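You operate a simulated robot arm through the tools that you are given. There is no shell and no other tool.

You are at the controls of a simulated robot arm. One attempt, no reset.

JOB
Set the comb and the strapper up for the strapping card's order.
Fine: free the lock, draw the plate back, peg the bore under the first notch past the count, set the pull slider to the card's pull.

Only the result counts: the job must be done as asked and must still hold three seconds after the hand-in. Knocking over, shifting, dropping, spilling or breaking anything else fails it.

ROBOT AND FRAMES
A 7-joint arm with a two-finger parallel gripper, fixed in place. Base frame: the origin is at the foot of the arm, x ahead of it, y to its left, z up. Lengths are in mm, angles in rad, forces in N, time in s.
Its first joint turns from -2.897 to 2.897 rad. Payload 3.43 kg.
The TCP is the grasp point between the finger pads, 30 mm short of the fingertips. In the tool frame z runs along the fingers and y along their closing line. The gripper opens to 94 mm. The fingers are 28 mm wide and 10 mm thick; the gripper's body (50 by 96 mm) begins 55 mm behind the TCP.
Orientation is that of the tool frame in the base frame, as a unit quaternion [x, y, z, w]. With the fingers straight down and closing along the base's y, the tool's x points along the base's -x, its y along +y and its z along -z.

CONTROLS
- The arm moves only by the tool nudge_tool. Its argument "deltas" is a list of rows, each an object of numbers (a shift or turn left out is 0, a gripper value left out holds the last): "dx", "dy", "dz": the shift along the base's x, y, z in mm; "rx", "ry", "rz": the turn, a rotation vector about the base's x, y, z in rad; "fingers": the finger opening in mm, from 0 to 94. In form: [{"dx": .., "dy": .., "dz": .., "rx": .., "ry": .., "rz": .., "fingers": ..}, ...]. A call has 1 to 20 rows; each row shifts and turns the commanded pose from where the row before left it. A row lasts 0.2 s, in which the tool goes at most 50 mm and 0.15 rad; a call with a longer step from one row to the next is refused whole, and so is a gripper value outside its range. A pose out of reach is approached as far as the arm can. The call stops where the force on the tool passes 40 N (or 10 N more than at its start, if that is more) or the arm is blocked; 0.2 s more then pass. Each finger travels about 45 mm/s and halts on what it meets, pressing with about 33 N; the grip force reading is that of the motor and also rises with nothing between the fingers. The clock runs only during rows and for 0.2 s after the last one: add rows that do not move to give the fingers time. The reply holds the time, the measured pose of the TCP, the force on the tool along the base axes, the opening and the grip force, in the units named above and with some noise, with the torque about the TCP (base axes, N m) and any sound that the robot's microphone picked up.
- Cameras (640 x 400 px; columns grow to the right, rows downward): "scene" is fixed at [219.4, 499.5, 1596]; the picture's right is [0.17, -0.98, 0.00], its down [-0.86, -0.15, -0.48] and it looks along [0.48, 0.08, -0.88] (base axes); focal length 295 px, centre (320, 200). "wrist" rides on the gripper at [76, 14, -103] in the tool frame; the picture's right is [-0.18, 0.98, 0.00], its down [-0.75, -0.14, -0.64] and it looks along [-0.63, -0.12, 0.77] (tool axes); focal length 243 px, centre (320, 200).
- camera(camera): a new picture of that camera. The clock stands still meanwhile.
- lift_body(by): slides the trunk up (or, below 0, down) by that many mm; the arm rides with it, the base frame stays. It gives what a move gives, with no picture.
- measure_at(camera, pixels): for up to 12 pixels [column, row] of the newest picture of that camera ("zoom" is the newest enlarged one), the place [x, y, z] in the base frame of the surface seen there, good to about 2 mm. The clock stands still meanwhile.
- zoom(camera, box): a new picture of the part [left, top, right, bottom] of that camera's present view, enlarged. The clock stands still meanwhile.
- close_job(): hands the job in; it is judged then, once.

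Open the gripper and draw the arm clear of the work before you hand the job in, unless the task says otherwise.

The tools are called after ">>>" as a command line: name --argument value ..., lists and objects as JSON in quotes. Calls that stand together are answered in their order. nudge_tool: Moves the arm, as the interface text tells. Its arguments: {"type":"object","properties":{"deltas":{"type":"array","items":{"type":"object","properties":{"dx":{"type":"number"},"dy":{"type":"number"},"dz":{"type":"number"},"rx":{"type":"number"},"ry":{"type":"number"},"rz":{"type":"number"},"fingers":{"type":"number"}}}}},"required":["deltas"]} The other tools are called the same way: lift_body (by) slides the trunk up or down; camera (camera) takes a picture; measure_at (camera, pixels) gives the place of the surface under pixels of a picture; zoom (camera, box) takes an enlarged picture of a part of a camera's view; close_job () hands the job in.

At the start:

```text
time_s: 0.0
eef_pos: [662.6, 215.4, 1162.0]
tool_rot: [0.001, 1.0, 0.0, 0.0]
contact_force: [0.1, -0.2, 0.0]
torque: [-0.02, -0.01, 0.01]
grip_width: 94.0
grasp_force: 0.2
trunk travel left (down, up): [-325.0, 165.0]
```

scene: 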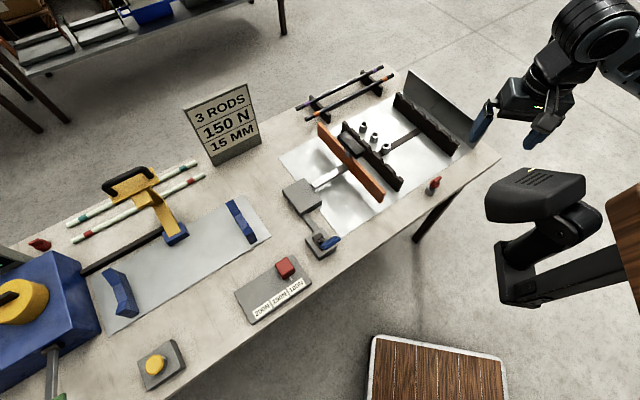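
wrist: 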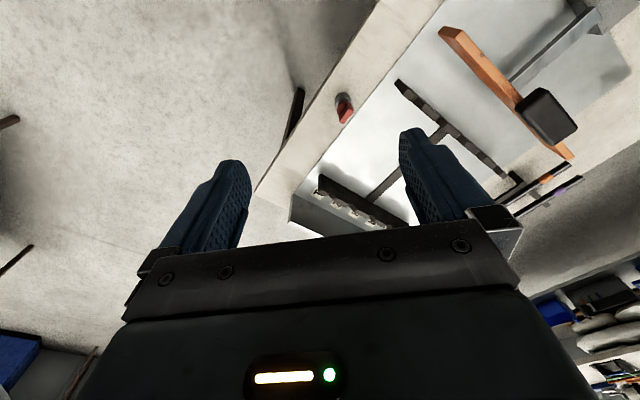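

I start by looking closely at the scene: the card at about (222,125), the comb at (370,150), the lock near (320,240) and the slider at (285,268). I'll zoom in on each.

>>> zoom --camera "scene" --box '[270, 60, 480, 191]'

>>> zoom --camera "scene" --box '[220, 160, 380, 260]'

>>> zoom --camera "scene" --box '[220, 230, 348, 310]'

>>> zoom --camera "scene" --box '[170, 70, 282, 140]'

```text
3.05 times, centred on (375, 126) of scene
```

zoom: 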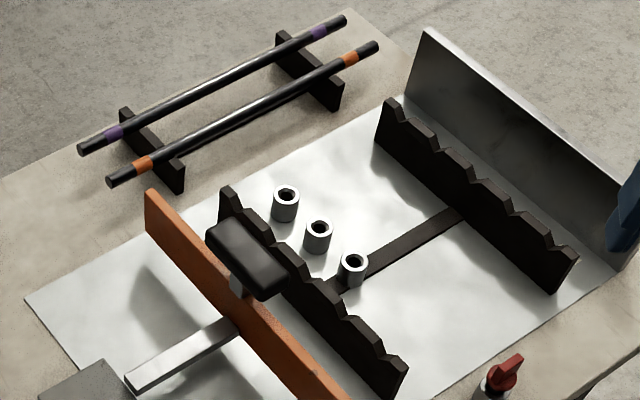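

```text
4.00 times, centred on (300, 210) of scene
```

zoom: 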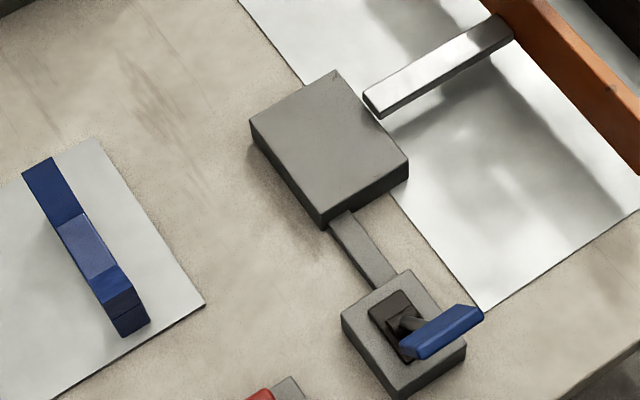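

```text
5.00 times, centred on (284, 270) of scene
```

zoom: 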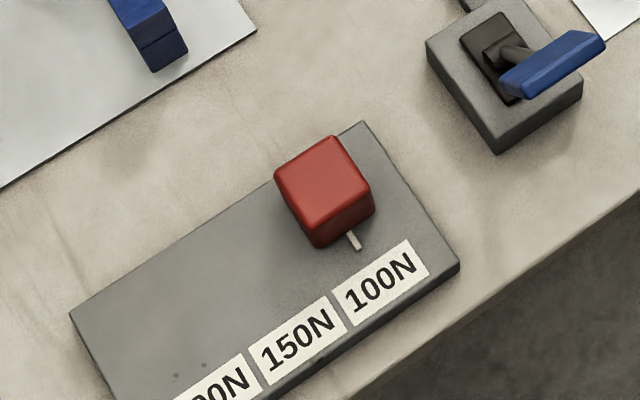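

```text
5.71 times, centred on (226, 105) of scene
```

zoom: 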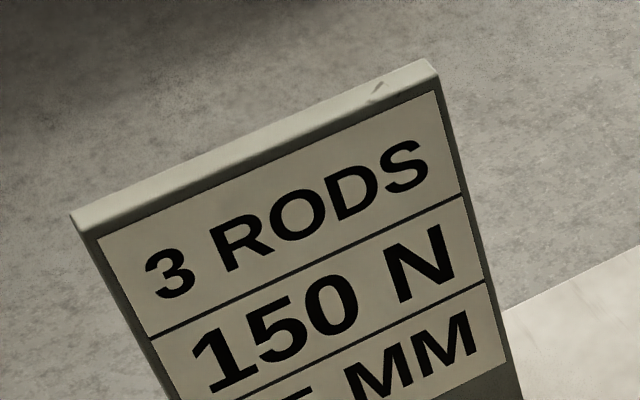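

The card reads 3 rods, 150 N, 15 mm. I'll measure key points in the scene next: plate, handle, comb, bushings, red peg, lock and slider.

>>> camera --camera "scene"

>>> measure_at --camera "scene" --pixels '[[354, 143], [322, 126], [381, 199], [345, 124], [401, 187], [363, 125], [374, 137], [386, 147], [436, 179], [431, 191], [315, 185], [300, 195]]'

>>> measure_at --camera "scene" --pixels '[[330, 241], [320, 245], [339, 237], [322, 236], [316, 217], [284, 266], [290, 278], [296, 285], [279, 296], [262, 309], [330, 225], [400, 97]]'

>>> zoom --camera "scene" --box '[330, 100, 458, 180]'

>>> zoom --camera "scene" --box '[400, 150, 480, 200]'

```text
taken
```

scene: 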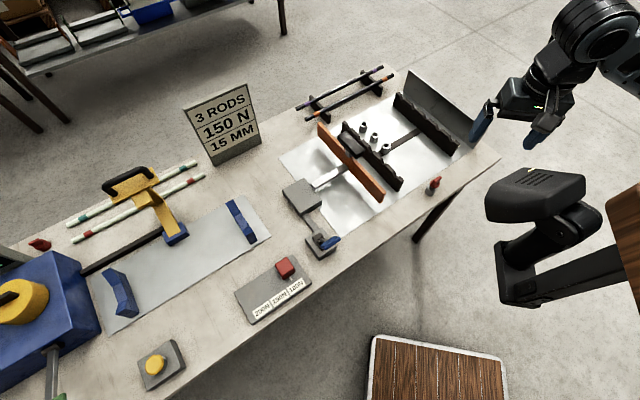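

```text
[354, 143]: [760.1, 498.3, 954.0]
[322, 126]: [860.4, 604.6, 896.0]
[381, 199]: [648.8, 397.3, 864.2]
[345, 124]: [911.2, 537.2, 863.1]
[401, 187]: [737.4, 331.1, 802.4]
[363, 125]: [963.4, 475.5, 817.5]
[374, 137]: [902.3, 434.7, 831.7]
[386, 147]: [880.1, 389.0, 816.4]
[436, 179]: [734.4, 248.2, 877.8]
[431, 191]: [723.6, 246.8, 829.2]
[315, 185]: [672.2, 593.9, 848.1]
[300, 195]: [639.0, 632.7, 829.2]
```

```text
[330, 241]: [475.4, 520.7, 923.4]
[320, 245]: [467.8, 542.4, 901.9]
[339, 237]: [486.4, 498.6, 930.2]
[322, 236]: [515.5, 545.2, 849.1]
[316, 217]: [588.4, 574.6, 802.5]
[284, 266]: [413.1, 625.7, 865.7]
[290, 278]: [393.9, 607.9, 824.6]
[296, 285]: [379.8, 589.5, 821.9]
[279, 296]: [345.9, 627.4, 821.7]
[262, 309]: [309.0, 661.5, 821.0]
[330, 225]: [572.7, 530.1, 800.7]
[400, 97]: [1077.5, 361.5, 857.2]
```

```text
5.00 times, centred on (394, 140) of scene
```

zoom: 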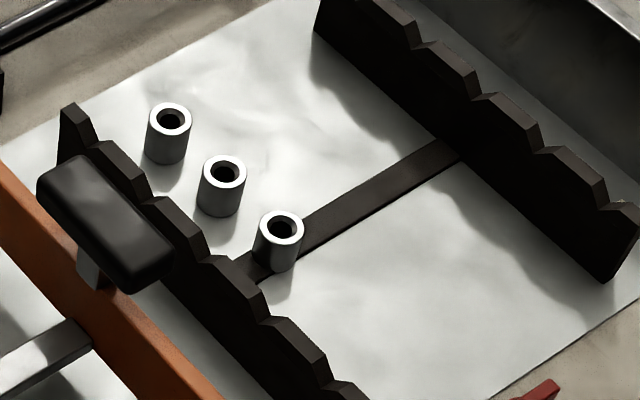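

```text
8.00 times, centred on (440, 175) of scene
```

zoom: 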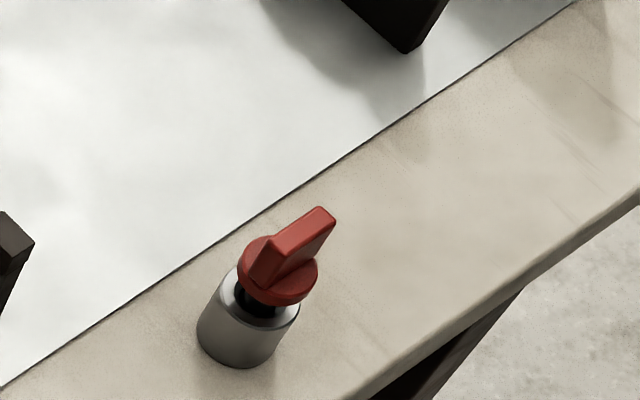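

The peg sits in a holder near (725,247), and there are three bushings by the near comb. I'll measure these on the zoomed pictures for precise positions.

>>> zoom --camera "scene" --box '[330, 100, 458, 180]'

>>> measure_at --camera "zoom" --pixels '[[155, 118], [185, 112], [172, 133], [209, 170], [224, 187], [240, 165], [264, 225], [281, 243], [298, 222], [108, 215], [70, 105], [165, 155]]'

>>> measure_at --camera "zoom" --pixels '[[97, 142], [150, 200], [206, 258], [265, 320], [325, 382], [420, 45], [476, 98], [540, 150], [604, 207], [400, 20], [520, 115], [590, 165]]'

```text
5.00 times, centred on (394, 140) of scene
```

zoom: 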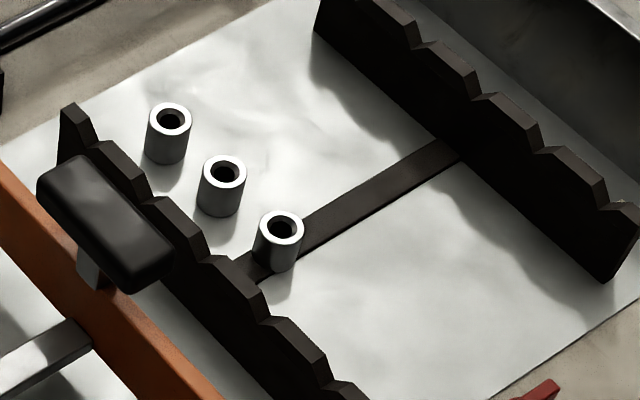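

```text
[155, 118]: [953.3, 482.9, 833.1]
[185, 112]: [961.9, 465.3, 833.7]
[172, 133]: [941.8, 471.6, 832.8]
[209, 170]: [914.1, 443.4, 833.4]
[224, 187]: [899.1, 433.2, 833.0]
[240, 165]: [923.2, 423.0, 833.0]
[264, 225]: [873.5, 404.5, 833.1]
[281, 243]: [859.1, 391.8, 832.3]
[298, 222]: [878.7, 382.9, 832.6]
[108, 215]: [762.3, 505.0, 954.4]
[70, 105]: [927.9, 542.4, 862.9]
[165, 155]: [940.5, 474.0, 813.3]
```

```text
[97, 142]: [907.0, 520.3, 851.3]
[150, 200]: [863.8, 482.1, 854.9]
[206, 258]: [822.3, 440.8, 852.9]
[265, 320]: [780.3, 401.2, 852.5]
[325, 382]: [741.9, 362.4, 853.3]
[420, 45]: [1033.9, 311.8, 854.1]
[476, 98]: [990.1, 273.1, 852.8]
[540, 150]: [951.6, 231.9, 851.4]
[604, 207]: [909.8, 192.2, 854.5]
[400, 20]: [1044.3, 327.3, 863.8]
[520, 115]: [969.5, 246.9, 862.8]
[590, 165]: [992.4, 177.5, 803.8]
```

Five notches on the near comb run (907,520)→(742,362), and three bushings are centred near (953,473), (912,432) and (870,392), under notches 5, 4 and 3 counted from the near end. I'll swing the arm high to get a close wrist view of the lock lever and slider.

>>> nudge_tool --deltas '[{"dx": -35, "dy": 30}, {"dx": -35, "dy": 30}, {"dx": -35, "dy": 30}, {"dx": -35, "dy": 30}, {"dx": -35, "dy": 30}, {"dx": -35, "dy": 30}, {"dx": -35, "dy": 30}, {"dx": -35, "dy": 30}, {"dx": -35, "dy": 30}, {"dx": -35, "dy": 30}, {"dx": -30, "dy": 30}, {"dx": 0, "dy": 0}]'

>>> camera --camera "wrist"

>>> camera --camera "scene"

```text
time_s: 2.3
eef_pos: [412.2, 514.3, 1170.8]
tool_rot: [0.106, 0.994, 0.007, 0.003]
contact_force: [-0.7, 0.0, -0.1]
torque: [-0.01, -0.03, 0.01]
grip_width: 94.1
grasp_force: 0.0
trunk travel left (down, up): [-325.0, 165.0]
stopped in row 11: the arm was blocked; the commanded pose is now the measured one
```

```text
taken
```

wrist: 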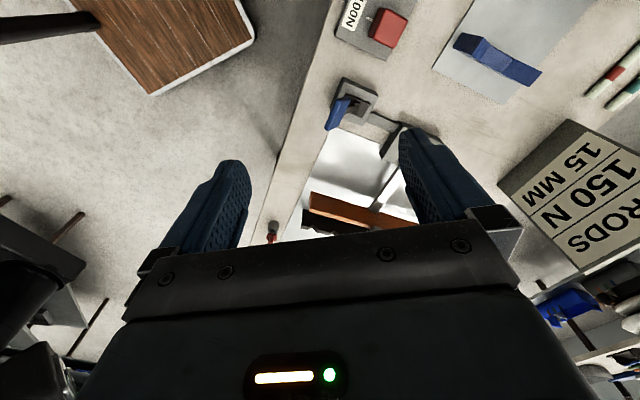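

```text
taken
```

scene: 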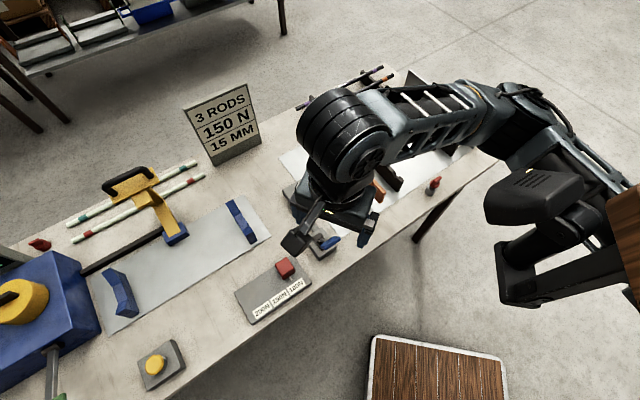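

The arm was stopped near a minimum-radius limit at (412,514). The wrist view shows the lock lever at (345,105) and the slider at (385,25); I zoom there.

>>> zoom --camera "wrist" --box '[280, 60, 440, 160]'

>>> zoom --camera "wrist" --box '[240, 130, 400, 230]'

>>> zoom --camera "wrist" --box '[320, 0, 480, 100]'

```text
4.00 times, centred on (360, 110) of wrist
```

zoom: 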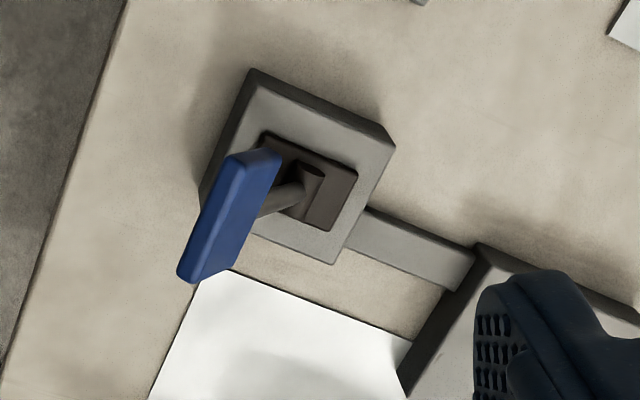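

```text
4.00 times, centred on (320, 180) of wrist
```

zoom: 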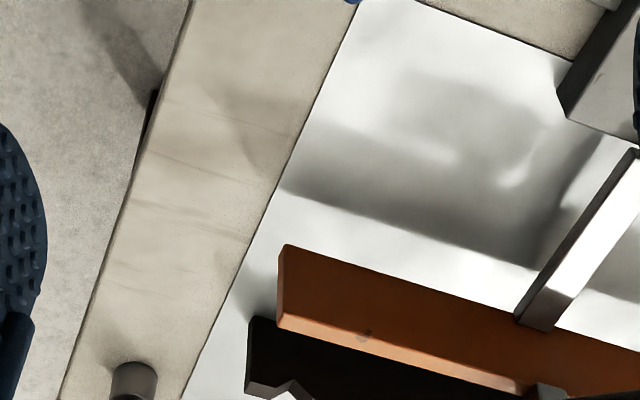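

```text
4.00 times, centred on (400, 50) of wrist
```

zoom: 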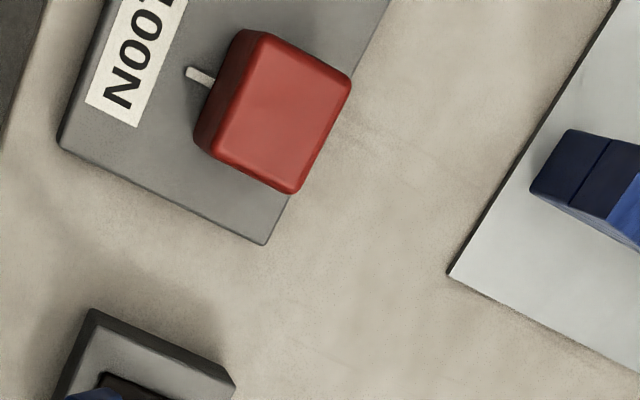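

The lever's T-bar shaft tilts toward the table edge out of a slot in the lock box. I measure its geometry in an enlarged wrist picture.

>>> zoom --camera "wrist" --box '[280, 60, 440, 160]'

>>> measure_at --camera "zoom" --pixels '[[230, 162], [268, 158], [190, 270], [240, 180], [220, 225], [300, 185], [268, 143], [350, 175], [330, 225], [250, 80], [390, 150], [332, 258]]'

>>> measure_at --camera "zoom" --pixels '[[272, 205], [285, 200], [310, 175], [205, 275], [275, 170], [235, 255], [400, 240], [420, 255], [480, 270], [255, 160], [225, 270], [310, 215]]'

```text
4.00 times, centred on (360, 110) of wrist
```

zoom: 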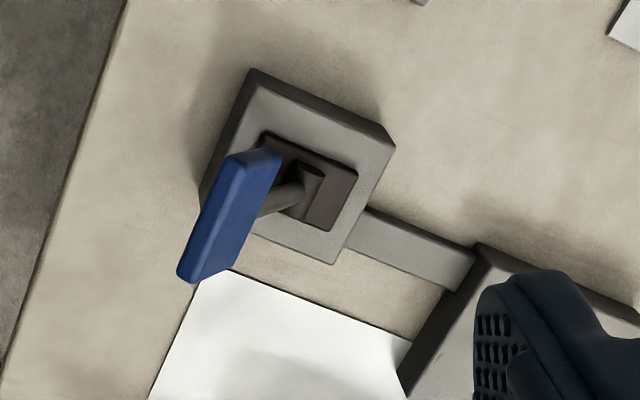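

```text
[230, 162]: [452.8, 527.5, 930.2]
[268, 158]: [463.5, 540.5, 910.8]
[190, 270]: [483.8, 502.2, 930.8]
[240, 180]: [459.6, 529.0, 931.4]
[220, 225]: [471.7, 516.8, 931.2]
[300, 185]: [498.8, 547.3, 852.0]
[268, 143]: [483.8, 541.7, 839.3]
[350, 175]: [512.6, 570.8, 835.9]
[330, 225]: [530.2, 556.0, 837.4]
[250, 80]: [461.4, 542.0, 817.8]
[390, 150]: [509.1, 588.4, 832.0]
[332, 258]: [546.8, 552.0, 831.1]
```

```text
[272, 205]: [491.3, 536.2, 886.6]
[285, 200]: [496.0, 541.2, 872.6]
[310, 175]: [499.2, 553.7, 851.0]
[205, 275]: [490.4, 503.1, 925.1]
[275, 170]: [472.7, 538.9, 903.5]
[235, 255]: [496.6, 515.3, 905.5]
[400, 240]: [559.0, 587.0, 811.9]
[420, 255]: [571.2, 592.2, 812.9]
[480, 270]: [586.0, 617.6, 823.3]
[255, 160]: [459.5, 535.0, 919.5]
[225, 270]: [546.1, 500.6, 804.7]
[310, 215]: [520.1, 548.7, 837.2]
```

The lever's T-bar is centred near (471,520,918) with its pivot near (503,553,845), so it leans toward the edge. I'll check how the arm itself is built (shoulder height) to judge reach to the bores, by measuring the arm in the scene picture.

>>> measure_at --camera "scene" --pixels '[[480, 100], [520, 130], [560, 150], [600, 170], [635, 195], [410, 130], [350, 140], [530, 100], [580, 160], [620, 240], [540, 190], [570, 270]]'

>>> measure_at --camera "wrist" --pixels '[[345, 105], [385, 25], [500, 60], [410, 145], [560, 190], [335, 200], [360, 215], [275, 230], [325, 190], [390, 120], [380, 215], [350, 150]]'

```text
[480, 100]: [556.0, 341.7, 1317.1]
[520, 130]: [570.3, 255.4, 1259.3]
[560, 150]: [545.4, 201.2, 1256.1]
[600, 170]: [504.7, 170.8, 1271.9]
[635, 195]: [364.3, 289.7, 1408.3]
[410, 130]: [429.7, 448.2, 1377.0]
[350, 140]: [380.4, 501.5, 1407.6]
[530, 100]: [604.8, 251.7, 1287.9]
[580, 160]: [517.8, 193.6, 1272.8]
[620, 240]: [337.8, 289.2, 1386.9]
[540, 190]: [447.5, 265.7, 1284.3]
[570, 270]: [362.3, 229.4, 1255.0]
```

```text
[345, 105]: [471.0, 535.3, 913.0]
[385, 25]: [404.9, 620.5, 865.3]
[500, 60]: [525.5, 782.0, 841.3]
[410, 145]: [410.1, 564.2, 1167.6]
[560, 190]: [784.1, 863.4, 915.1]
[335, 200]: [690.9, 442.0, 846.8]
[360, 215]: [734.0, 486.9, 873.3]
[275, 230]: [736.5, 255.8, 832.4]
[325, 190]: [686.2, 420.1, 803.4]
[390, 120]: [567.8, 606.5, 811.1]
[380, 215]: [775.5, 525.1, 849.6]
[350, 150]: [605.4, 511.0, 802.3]
```

I turn the tool so its closing line runs along the slider direction (yaw +45° from the start, i.e. +57° from now), staying high.

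>>> nudge_tool --deltas '[{"dx": 15, "dy": 10, "rz": 0.142, "fingers": 0}, {"dx": 15, "dy": 10, "rz": 0.142}, {"dx": 15, "dy": 10, "rz": 0.142}, {"dx": 15, "dy": 10, "rz": 0.142}, {"dx": 0, "dy": 0, "rz": 0.142}, {"dx": 0, "dy": 0, "rz": 0.142}, {"dx": 0, "dy": 0, "rz": 0.142}, {"dx": 0}]'

>>> camera --camera "wrist"

```text
time_s: 4.1
eef_pos: [477.2, 554.1, 1170.3]
tool_rot: [-0.377, 0.926, 0.008, -0.001]
contact_force: [0.6, 0.6, -0.5]
torque: [0.02, 0.0, 0.0]
grip_width: 0.1
grasp_force: 33.0
trunk travel left (down, up): [-325.0, 165.0]
```

```text
taken
```

wrist: 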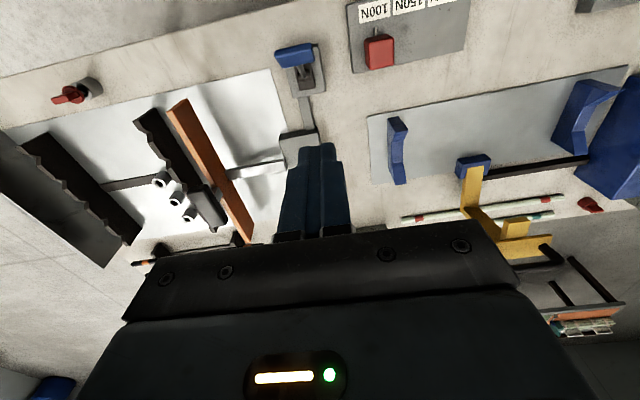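

The wrist view now shows the full cell: the lever at (295,60), the bar at (255,170), and the comb at (180,160). I zoom in on the comb/bores and on the bar and box.

>>> zoom --camera "wrist" --box '[20, 70, 260, 220]'

>>> zoom --camera "wrist" --box '[200, 80, 360, 180]'

>>> measure_at --camera "zoom" --pixels '[[100, 365], [300, 320], [330, 345], [270, 375], [330, 260], [340, 200], [420, 240], [400, 60], [390, 180], [470, 220], [420, 165], [445, 130]]'

```text
2.67 times, centred on (140, 145) of wrist
```

zoom: 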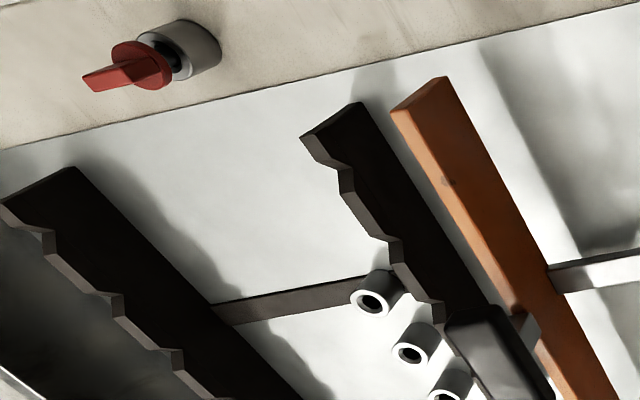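

```text
4.00 times, centred on (280, 130) of wrist
```

zoom: 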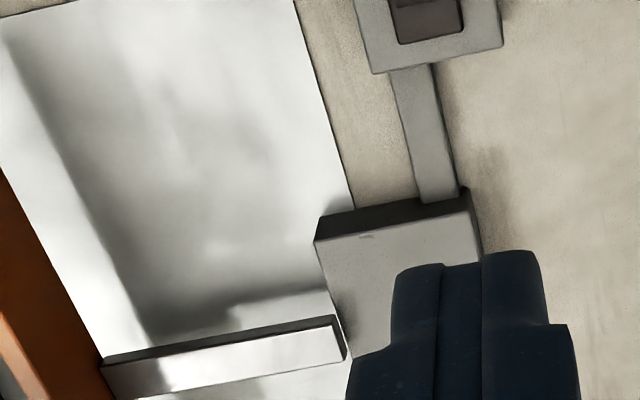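

```text
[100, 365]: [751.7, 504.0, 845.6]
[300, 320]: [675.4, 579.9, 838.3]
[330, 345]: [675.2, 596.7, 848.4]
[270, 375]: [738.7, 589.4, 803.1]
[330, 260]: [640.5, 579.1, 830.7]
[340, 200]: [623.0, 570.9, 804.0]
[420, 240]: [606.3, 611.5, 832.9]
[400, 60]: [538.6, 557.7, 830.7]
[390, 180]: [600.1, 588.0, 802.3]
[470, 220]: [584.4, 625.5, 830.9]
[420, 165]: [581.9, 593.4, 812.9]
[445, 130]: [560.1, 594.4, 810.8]
```

The tool axes now match the bench axes (tool x ≈ [-0.716,-0.698]). I move to just on the edge side of the lever T-bar with closed fingers and descend to z≈920.

>>> nudge_tool --deltas '[{"dx": -8, "dy": -15, "dz": -43}, {"dx": -8, "dy": -15, "dz": -43}, {"dx": -8, "dy": -15, "dz": -43}, {"dx": -9, "dy": -19, "dz": -41}, {"dx": 0, "dz": -40}, {"dx": 0, "dz": -20}, {"dx": 0}]'

>>> camera --camera "wrist"

```text
time_s: 5.7
eef_pos: [436.2, 489.4, 939.7]
tool_rot: [-0.382, 0.924, 0.007, -0.001]
contact_force: [-0.3, -0.5, -0.9]
torque: [0.02, 0.04, 0.0]
grip_width: 0.0
grasp_force: 33.1
trunk travel left (down, up): [-325.0, 165.0]
```

```text
taken
```

wrist: 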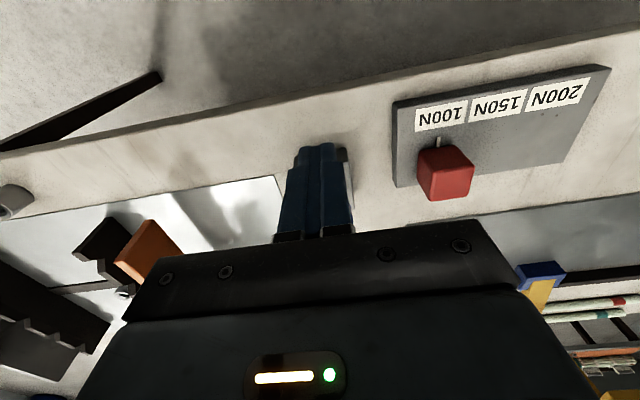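

The lever is hidden behind the fingers as expected (we're on its edge side). I lower to z≈920 and push along (+0.716,+0.698) in small steps.

>>> nudge_tool --deltas '[{"dz": -20}, {"dx": 5, "dy": 2}, {"dx": 7.2, "dy": 7.0}, {"dx": 7.2, "dy": 7.0}, {"dx": 7.2, "dy": 7.0}, {"dx": 7.2, "dy": 7.0}, {"dx": 7.2, "dy": 7.0}, {"dx": 0}]'

>>> camera --camera "scene"

```text
time_s: 7.5
eef_pos: [478.0, 529.6, 920.5]
tool_rot: [-0.382, 0.924, 0.007, -0.001]
contact_force: [0.4, 0.1, -0.4]
torque: [0.03, -0.02, -0.02]
grip_width: 0.1
grasp_force: 32.6
trunk travel left (down, up): [-325.0, 165.0]
```

```text
taken
```

scene: 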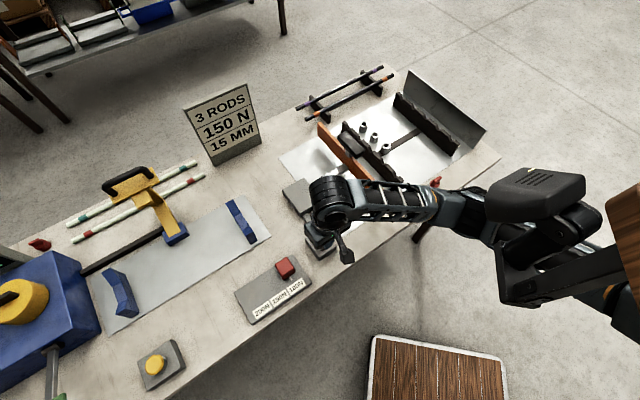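

No notable reaction force yet, though the finger front is well past where the T-bar was; the lever likely swings freely. I continue the push.

>>> nudge_tool --deltas '[{"dx": 7.2, "dy": 7.0}, {"dx": 7.2, "dy": 7.0}, {"dx": 7.2, "dy": 7.0}, {"dx": 0}]'

>>> zoom --camera "scene" --box '[260, 160, 420, 260]'

```text
time_s: 8.5
eef_pos: [499.2, 549.4, 921.6]
tool_rot: [-0.382, 0.924, 0.006, 0.0]
contact_force: [0.4, -0.7, -0.1]
torque: [0.0, 0.02, 0.0]
grip_width: 0.0
grasp_force: 33.2
trunk travel left (down, up): [-325.0, 165.0]
```

```text
4.00 times, centred on (340, 210) of scene
```

zoom: 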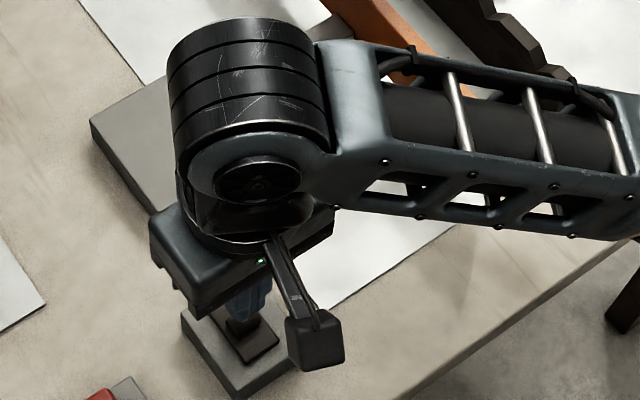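

The slot is now empty on the edge side, so the lever is swinging over. I continue to its far end stop.

>>> nudge_tool --deltas '[{"dx": 5, "dy": 4.9}, {"dx": 5, "dy": 4.9}, {"dx": 4, "dy": 3.9}, {"dx": 4, "dy": 3.9}, {"dx": 0}]'

```text
time_s: 9.3
eef_pos: [508.5, 558.9, 921.3]
tool_rot: [-0.386, 0.923, 0.004, -0.004]
contact_force: [-7.5, -16.9, 12.8]
torque: [-0.46, 0.07, -0.18]
grip_width: 0.0
grasp_force: 32.5
trunk travel left (down, up): [-325.0, 165.0]
stopped in row 4: the force on the tool passed its limit at 49 N (the readings are from after the stop); the commanded pose is now the measured one
```

A 49 N stop indicates the lever reached its far end at u≈-754. I back away along the edge direction, rise and look.

>>> nudge_tool --deltas '[{"dx": -10, "dy": -9.8}, {"dx": -20, "dy": -19.5}, {"dx": -20, "dy": -19.5, "dz": 10}, {"dx": -5, "dy": -5, "dz": 45}, {"dx": 0, "dz": 48}, {"dx": 0, "dz": 45}, {"dx": 0}]'

>>> camera --camera "wrist"

>>> zoom --camera "wrist" --box '[220, 80, 420, 205]'

```text
time_s: 10.9
eef_pos: [455.2, 505.4, 1065.7]
tool_rot: [-0.384, 0.923, 0.004, -0.005]
contact_force: [0.2, 0.2, 0.7]
torque: [0.01, -0.02, 0.03]
grip_width: 0.0
grasp_force: 32.8
trunk travel left (down, up): [-325.0, 165.0]
```

```text
taken
```

wrist: 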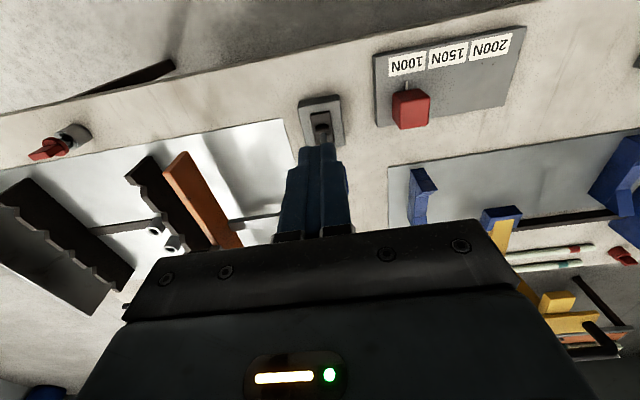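

```text
3.20 times, centred on (320, 142) of wrist
```

zoom: 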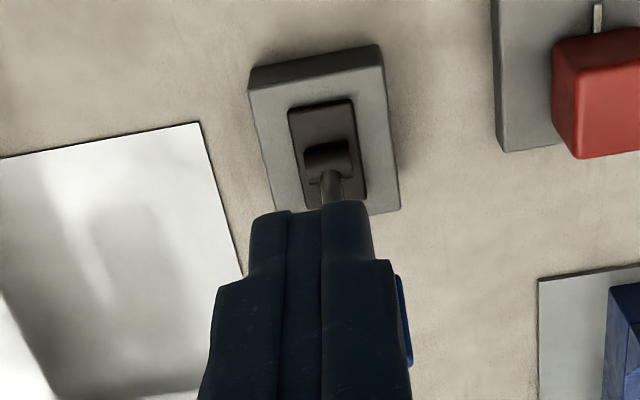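

The lever now leans to the far side (blue handle peeks out beyond the fingers). Next I measure the slider knob, pointer and labels in an enlarged view.

>>> zoom --camera "wrist" --box '[360, 20, 536, 130]'

>>> measure_at --camera "zoom" --pixels '[[122, 265], [250, 245], [135, 385], [255, 375], [170, 230], [172, 250], [105, 185], [235, 155], [250, 150], [395, 105], [410, 100], [550, 60]]'

>>> measure_at --camera "zoom" --pixels '[[170, 165], [320, 128], [470, 90], [190, 310], [150, 330], [230, 330], [340, 270], [60, 150], [540, 30], [160, 290], [200, 370], [60, 350]]'

```text
3.64 times, centred on (448, 75) of wrist
```

zoom: 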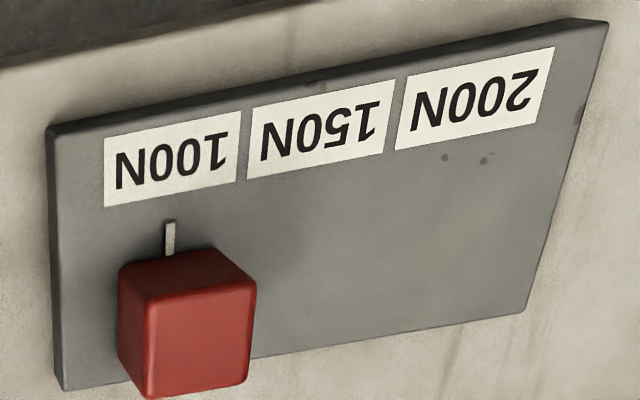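

```text
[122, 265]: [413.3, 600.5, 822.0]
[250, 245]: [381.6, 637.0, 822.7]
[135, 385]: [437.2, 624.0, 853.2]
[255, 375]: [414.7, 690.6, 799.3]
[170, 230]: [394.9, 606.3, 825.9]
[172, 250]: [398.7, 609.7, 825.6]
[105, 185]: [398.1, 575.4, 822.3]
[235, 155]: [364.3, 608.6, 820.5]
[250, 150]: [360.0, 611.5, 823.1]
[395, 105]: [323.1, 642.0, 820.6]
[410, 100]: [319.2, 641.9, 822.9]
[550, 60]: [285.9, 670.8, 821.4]
```

```text
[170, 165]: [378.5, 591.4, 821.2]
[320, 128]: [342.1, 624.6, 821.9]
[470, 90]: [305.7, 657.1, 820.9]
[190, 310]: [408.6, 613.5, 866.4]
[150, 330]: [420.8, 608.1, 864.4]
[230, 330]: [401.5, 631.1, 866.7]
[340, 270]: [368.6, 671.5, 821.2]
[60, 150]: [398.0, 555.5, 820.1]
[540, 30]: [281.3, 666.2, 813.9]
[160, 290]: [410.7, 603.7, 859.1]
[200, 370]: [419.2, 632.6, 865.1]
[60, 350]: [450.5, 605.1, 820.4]
```

The pointer sits at 100N (s≈158) and 150N is ~50 mm further along (-0.698,+0.716). I open the fingers to 70 and come down around the knob at (413,625).

>>> nudge_tool --deltas '[{"dx": -14, "dy": 40, "fingers": 70}, {"dx": -14, "dy": 40}, {"dx": -14, "dy": 40}, {"dz": -40}, {"dz": -40}, {"dz": -40}, {"dz": -30}, {"dx": 0}]'

>>> camera --camera "wrist"

>>> zoom --camera "scene" --box '[220, 200, 380, 300]'

```text
time_s: 11.8
eef_pos: [523.1, 601.0, 1065.0]
tool_rot: [-0.301, 0.954, 0.009, 0.001]
contact_force: [-0.6, 0.6, -0.2]
torque: [0.02, -0.02, 0.0]
grip_width: 70.2
grasp_force: 0.0
trunk travel left (down, up): [-325.0, 165.0]
stopped in row 4: the arm was blocked; the commanded pose is now the measured one
```

```text
taken
```

wrist: 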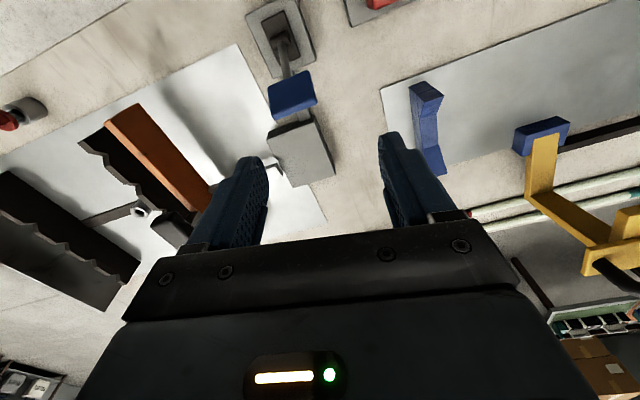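

```text
4.00 times, centred on (300, 250) of scene
```

zoom: 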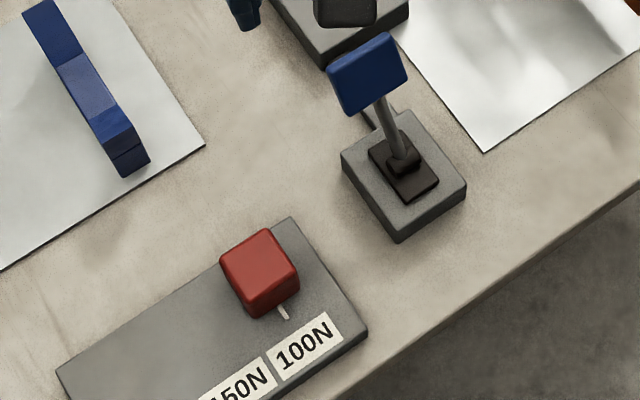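

The arm was blocked again partway, displaced to (523,601), with no tool force. I look at the scene to see what the arm links are doing.

>>> camera --camera "scene"

>>> zoom --camera "scene" --box '[300, 60, 640, 272]'

>>> measure_at --camera "scene" --pixels '[[545, 180], [500, 180], [590, 190], [540, 215], [520, 250], [560, 270], [600, 260], [620, 230], [620, 280], [500, 290], [600, 300], [635, 330]]'

```text
taken
```

scene: 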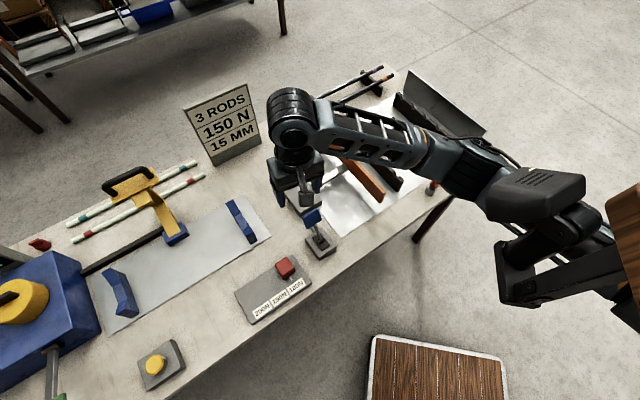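

```text
1.88 times, centred on (470, 166) of scene
```

zoom: 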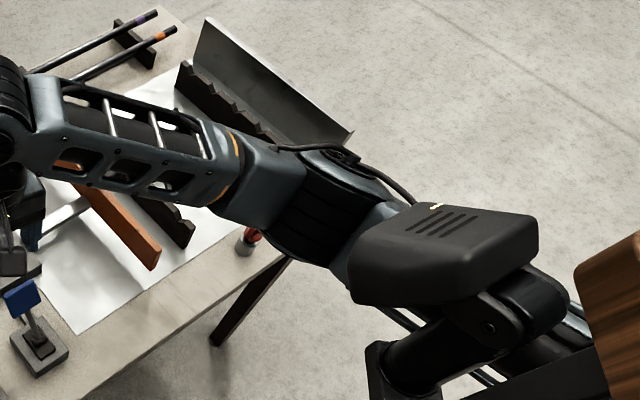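

```text
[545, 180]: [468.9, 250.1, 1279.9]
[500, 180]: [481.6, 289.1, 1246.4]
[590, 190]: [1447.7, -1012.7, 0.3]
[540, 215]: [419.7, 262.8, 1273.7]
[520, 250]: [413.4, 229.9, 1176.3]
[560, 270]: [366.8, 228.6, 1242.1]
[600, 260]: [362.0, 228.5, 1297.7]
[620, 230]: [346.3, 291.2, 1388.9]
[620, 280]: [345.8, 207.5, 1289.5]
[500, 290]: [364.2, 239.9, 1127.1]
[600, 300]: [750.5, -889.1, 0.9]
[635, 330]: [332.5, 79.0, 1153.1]
```

The arm's elbow is right beside the fixed black head/lamp structure near (470,250,1280). I measure arm link points to understand the posture and clearance.

>>> measure_at --camera "scene" --pixels '[[295, 110], [320, 120], [410, 145], [440, 160], [465, 165], [485, 185], [490, 205], [480, 210], [515, 165], [580, 185], [488, 215], [470, 150]]'

>>> zoom --camera "scene" --box '[480, 150, 640, 250]'

>>> zoom --camera "scene" --box '[480, 240, 640, 340]'

```text
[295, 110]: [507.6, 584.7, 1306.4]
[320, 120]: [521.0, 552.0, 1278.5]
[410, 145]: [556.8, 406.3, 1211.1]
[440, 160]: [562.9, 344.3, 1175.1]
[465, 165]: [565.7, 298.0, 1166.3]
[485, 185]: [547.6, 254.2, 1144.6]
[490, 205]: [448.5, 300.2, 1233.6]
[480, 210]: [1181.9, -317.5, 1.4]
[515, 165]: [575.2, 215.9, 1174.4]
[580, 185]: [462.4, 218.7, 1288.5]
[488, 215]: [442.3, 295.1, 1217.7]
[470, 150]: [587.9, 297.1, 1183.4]
```

```text
4.00 times, centred on (560, 200) of scene
```

zoom: 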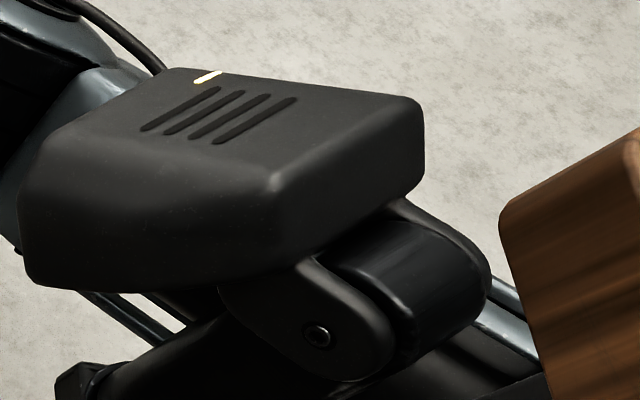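

```text
4.00 times, centred on (560, 290) of scene
```

zoom: 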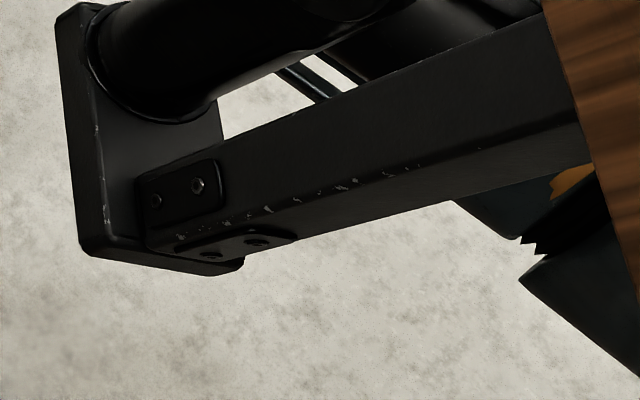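

The obstacle is the robot's own head on a beam; the upper arm runs into it when reaching left at height. At lower tool heights the elbow drops, so I go back toward (450,540), restore the yaw, descend to z≈960 and try toward the slider from there.

>>> nudge_tool --deltas '[{"dx": -24, "dy": -20, "rz": 0.06}, {"dx": -24, "dy": -20, "rz": 0.06}, {"dx": -24, "dy": -20, "rz": 0.055}, {"dz": -35}, {"dz": -35}, {"dz": -35}, {"dx": 0}]'

>>> camera --camera "scene"

```text
time_s: 13.4
eef_pos: [450.5, 540.0, 957.8]
tool_rot: [-0.385, 0.923, 0.01, 0.0]
contact_force: [0.4, 0.5, 0.0]
torque: [0.0, -0.05, -0.03]
grip_width: 70.1
grasp_force: 0.1
trunk travel left (down, up): [-325.0, 165.0]
```

```text
taken
```

scene: 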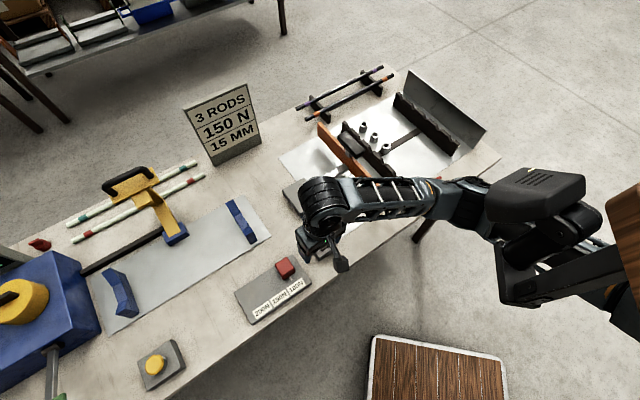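

At the lower height the pose is reached cleanly. I measure the elbow height, then step toward the slider in small steps.

>>> measure_at --camera "scene" --pixels '[[430, 200], [460, 195], [475, 205], [485, 220], [490, 230], [495, 235], [608, 295], [575, 215], [500, 290], [510, 300], [330, 205], [350, 200]]'

>>> nudge_tool --deltas '[{"dx": -7, "dy": 17, "dz": -5}, {"dx": -7, "dy": 17, "dz": -5}, {"dx": -7, "dy": 17, "dz": -5}, {"dx": 0}]'

```text
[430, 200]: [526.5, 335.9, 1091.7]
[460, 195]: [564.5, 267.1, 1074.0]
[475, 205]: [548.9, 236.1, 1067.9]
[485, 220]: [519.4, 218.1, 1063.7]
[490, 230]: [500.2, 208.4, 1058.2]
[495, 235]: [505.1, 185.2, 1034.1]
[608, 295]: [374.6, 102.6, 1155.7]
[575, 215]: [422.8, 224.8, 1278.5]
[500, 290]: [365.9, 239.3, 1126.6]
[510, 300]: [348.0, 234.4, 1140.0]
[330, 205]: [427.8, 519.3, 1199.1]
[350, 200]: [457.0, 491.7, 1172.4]
```

```text
time_s: 14.4
eef_pos: [447.6, 585.2, 940.0]
tool_rot: [-0.369, 0.929, 0.007, -0.004]
contact_force: [0.0, -0.7, -0.3]
torque: [0.05, -0.05, 0.02]
grip_width: 69.8
grasp_force: 0.1
trunk travel left (down, up): [-325.0, 165.0]
```

The arm starts to deviate (commanded (430,591), got (448,585)). I inspect the beam/upper-arm area to see whether it's contact with the head beam.

>>> zoom --camera "scene" --box '[480, 230, 640, 330]'

>>> measure_at --camera "zoom" --pixels '[[60, 50], [100, 150], [130, 270], [200, 200], [350, 160], [500, 110], [560, 190], [480, 250], [540, 250], [600, 300], [310, 120], [330, 100]]'

>>> zoom --camera "scene" --box '[430, 160, 558, 240]'

>>> measure_at --camera "zoom" --pixels '[[100, 200], [180, 200], [240, 250], [280, 300], [300, 330], [290, 370], [250, 320], [320, 380], [330, 100], [300, 200], [290, 240], [320, 290]]'

```text
4.00 times, centred on (560, 280) of scene
```

zoom: 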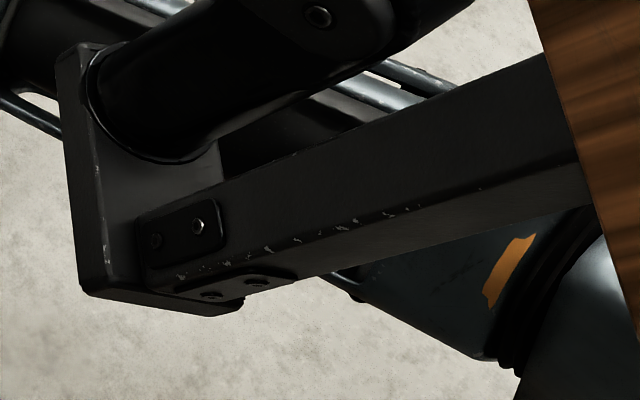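

```text
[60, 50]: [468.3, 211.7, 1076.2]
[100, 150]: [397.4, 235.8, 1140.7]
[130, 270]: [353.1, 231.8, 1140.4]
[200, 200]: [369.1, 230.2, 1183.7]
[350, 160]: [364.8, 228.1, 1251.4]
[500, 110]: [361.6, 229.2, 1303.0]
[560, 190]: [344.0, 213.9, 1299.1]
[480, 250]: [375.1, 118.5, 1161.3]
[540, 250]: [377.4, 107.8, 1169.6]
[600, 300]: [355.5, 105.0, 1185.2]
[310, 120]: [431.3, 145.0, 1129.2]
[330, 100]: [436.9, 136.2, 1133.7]
```

```text
5.00 times, centred on (494, 200) of scene
```

zoom: 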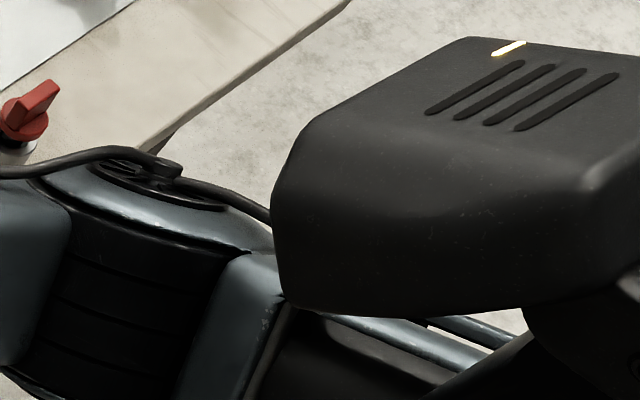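

```text
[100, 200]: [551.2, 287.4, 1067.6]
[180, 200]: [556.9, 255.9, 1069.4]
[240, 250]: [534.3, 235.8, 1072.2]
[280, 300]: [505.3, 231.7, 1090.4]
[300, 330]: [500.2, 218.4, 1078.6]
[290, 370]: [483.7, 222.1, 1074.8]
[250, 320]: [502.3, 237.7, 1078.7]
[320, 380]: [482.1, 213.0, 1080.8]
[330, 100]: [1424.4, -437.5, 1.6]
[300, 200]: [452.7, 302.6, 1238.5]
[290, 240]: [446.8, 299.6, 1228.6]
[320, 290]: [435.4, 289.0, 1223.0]
```

The fixture hangs down to about z≈1130 near (350–480,230), and the upper arm (z≈1075–1160 there) presses against it when swinging left. I'll raise the tool to z≈1160 at a pose that worked, then lower the trunk so the arm can pass beneath it.

>>> nudge_tool --deltas '[{"dx": 5, "dy": -10, "dz": 30, "rz": 0.03}, {"dx": 5, "dy": -10, "dz": 45}, {"dx": 10, "dy": -5, "dz": 48}, {"dx": 10, "dz": 48}, {"dx": 10, "dz": 48}, {"dx": 0}]'

>>> lift_body --by -100

>>> camera --camera "scene"

```text
time_s: 15.8
eef_pos: [474.5, 565.6, 1160.3]
tool_rot: [-0.394, 0.919, 0.008, -0.004]
contact_force: [-0.6, -0.1, -0.8]
torque: [0.03, 0.0, -0.02]
grip_width: 69.8
grasp_force: 0.1
trunk travel left (down, up): [-325.0, 165.0]
```

```text
time_s: 17.2
eef_pos: [471.5, 566.0, 1061.2]
tool_rot: [-0.395, 0.919, 0.009, -0.003]
contact_force: [0.4, 0.9, 0.0]
torque: [0.0, -0.02, -0.05]
grip_width: 70.3
grasp_force: 0.0
trunk travel left (down, up): [-225.0, 265.0]
```

```text
taken
```

scene: 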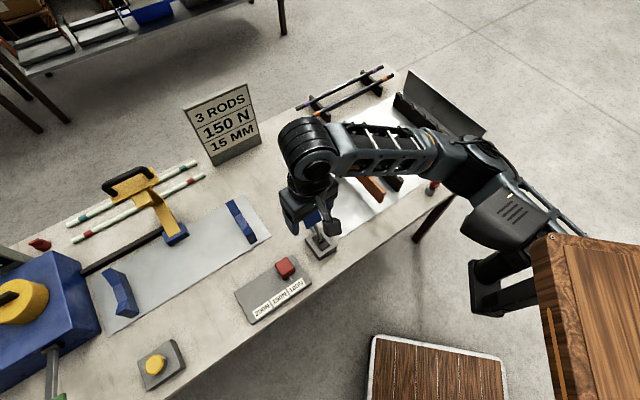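

The head rides with the trunk, so lowering doesn't help; raising the trunk makes the upper arm slope lower relative to the head. I raise the trunk fully and then bring the tool down.

>>> lift_body --by 264

>>> nudge_tool --deltas '[{"dz": -48}, {"dz": -48}, {"dz": -48}, {"dz": -48}, {"dz": -48}, {"dz": -48}, {"dz": -48}, {"dz": -30}, {"dx": 0}]'

>>> camera --camera "scene"

```text
time_s: 19.9
eef_pos: [471.4, 565.8, 1325.5]
tool_rot: [-0.395, 0.919, 0.009, -0.002]
contact_force: [0.4, 0.0, -1.0]
torque: [0.0, -0.02, -0.01]
grip_width: 69.8
grasp_force: 0.0
trunk travel left (down, up): [-489.0, 1.0]
```

```text
time_s: 21.9
eef_pos: [468.7, 567.8, 960.8]
tool_rot: [-0.399, 0.917, 0.01, 0.001]
contact_force: [0.9, 0.9, 0.9]
torque: [0.0, 0.01, -0.03]
grip_width: 69.8
grasp_force: 0.0
trunk travel left (down, up): [-489.0, 1.0]
```

```text
taken
```

scene: 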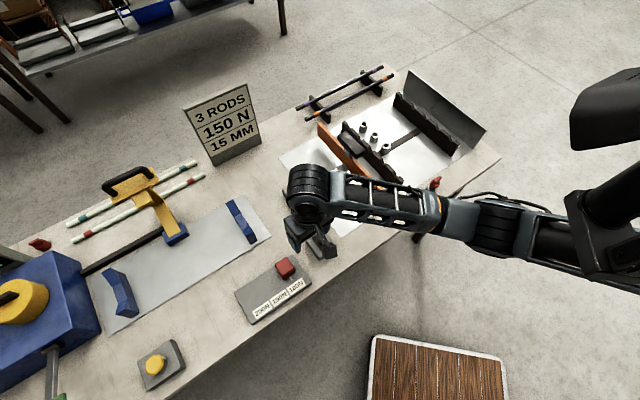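

The upper arm now hangs well below the head. I step toward the slider at (413,625), staying at z≈950.

>>> nudge_tool --deltas '[{"dx": -14, "dy": 14}, {"dx": -14, "dy": 14}, {"dx": -14, "dy": 14}, {"dx": -14, "dy": 15, "dz": -10}, {"dx": 0}]'

>>> camera --camera "scene"

```text
time_s: 23.1
eef_pos: [414.5, 625.2, 952.1]
tool_rot: [-0.398, 0.917, 0.01, 0.001]
contact_force: [0.0, 0.6, 0.9]
torque: [0.0, -0.02, -0.03]
grip_width: 70.1
grasp_force: 0.1
trunk travel left (down, up): [-489.0, 1.0]
```

```text
taken
```

scene: 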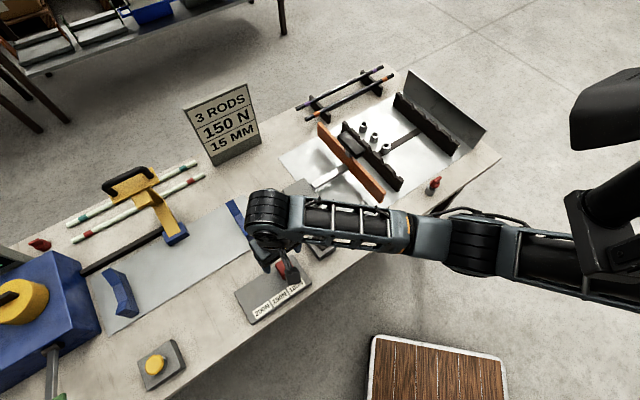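

Reached cleanly at (414.5,625.2,952). I trim the yaw slightly and look through the wrist camera before descending around the knob.

>>> nudge_tool --deltas '[{"dx": -1.5, "dy": 0, "dz": -20, "rz": -0.035}, {"dz": -10}, {"dx": 0}]'

>>> camera --camera "wrist"

>>> zoom --camera "scene" --box '[220, 180, 380, 280]'

```text
time_s: 23.9
eef_pos: [412.2, 624.1, 923.2]
tool_rot: [-0.382, 0.924, 0.01, 0.001]
contact_force: [0.1, 0.2, 0.9]
torque: [-0.02, -0.04, 0.02]
grip_width: 69.9
grasp_force: 0.1
trunk travel left (down, up): [-489.0, 1.0]
```

```text
taken
```

wrist: 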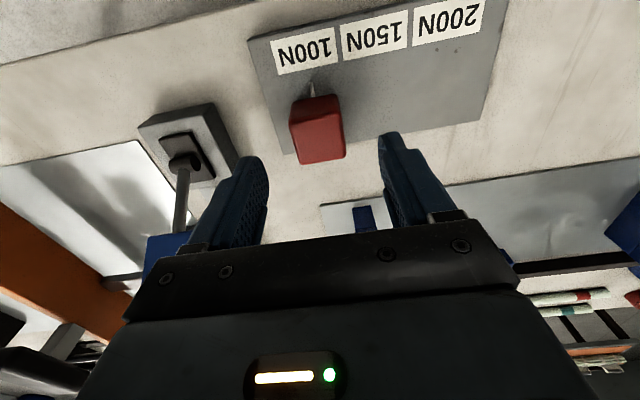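

```text
4.00 times, centred on (300, 230) of scene
```

zoom: 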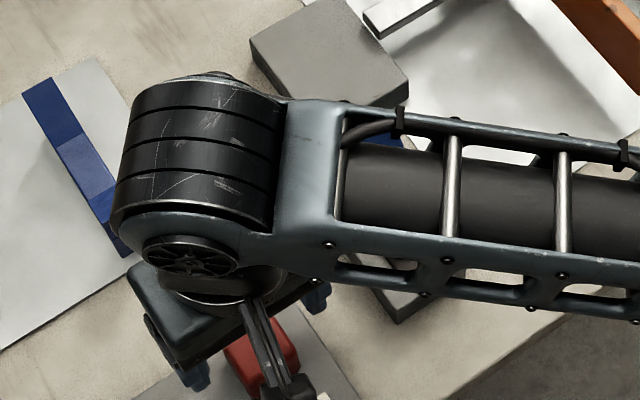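

The knob appears at (318,128), centred between the fingers. I measure its top and pointer before descending.

>>> measure_at --camera "wrist" --pixels '[[300, 110], [335, 105], [305, 158], [340, 152], [320, 130], [312, 85], [313, 92], [305, 57], [373, 37], [446, 20]]'

```text
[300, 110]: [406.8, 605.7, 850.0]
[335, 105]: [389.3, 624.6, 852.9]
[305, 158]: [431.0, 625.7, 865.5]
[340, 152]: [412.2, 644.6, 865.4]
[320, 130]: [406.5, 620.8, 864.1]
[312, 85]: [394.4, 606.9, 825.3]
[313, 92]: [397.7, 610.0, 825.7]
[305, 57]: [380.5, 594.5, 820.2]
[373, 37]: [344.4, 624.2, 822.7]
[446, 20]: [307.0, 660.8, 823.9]
```

The knob is centred at about (410,625), matching the TCP. I descend to z≈862 and close on it.

>>> nudge_tool --deltas '[{"dz": -25}, {"dz": -20}, {"dz": -15}, {"dx": 0}, {"dx": 0, "fingers": 24}, {"dx": 0}, {"dx": 0}, {"dx": 0}, {"dx": 0}]'

>>> camera --camera "wrist"

```text
time_s: 25.9
eef_pos: [411.9, 624.6, 862.4]
tool_rot: [-0.381, 0.924, 0.01, 0.001]
contact_force: [1.4, -0.7, -0.5]
torque: [-0.13, 0.03, 0.04]
grip_width: 42.2
grasp_force: 44.6
trunk travel left (down, up): [-489.0, 1.0]
```

```text
taken
```

wrist: 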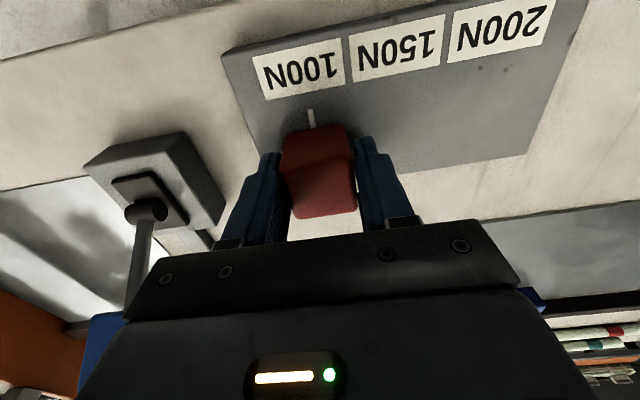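

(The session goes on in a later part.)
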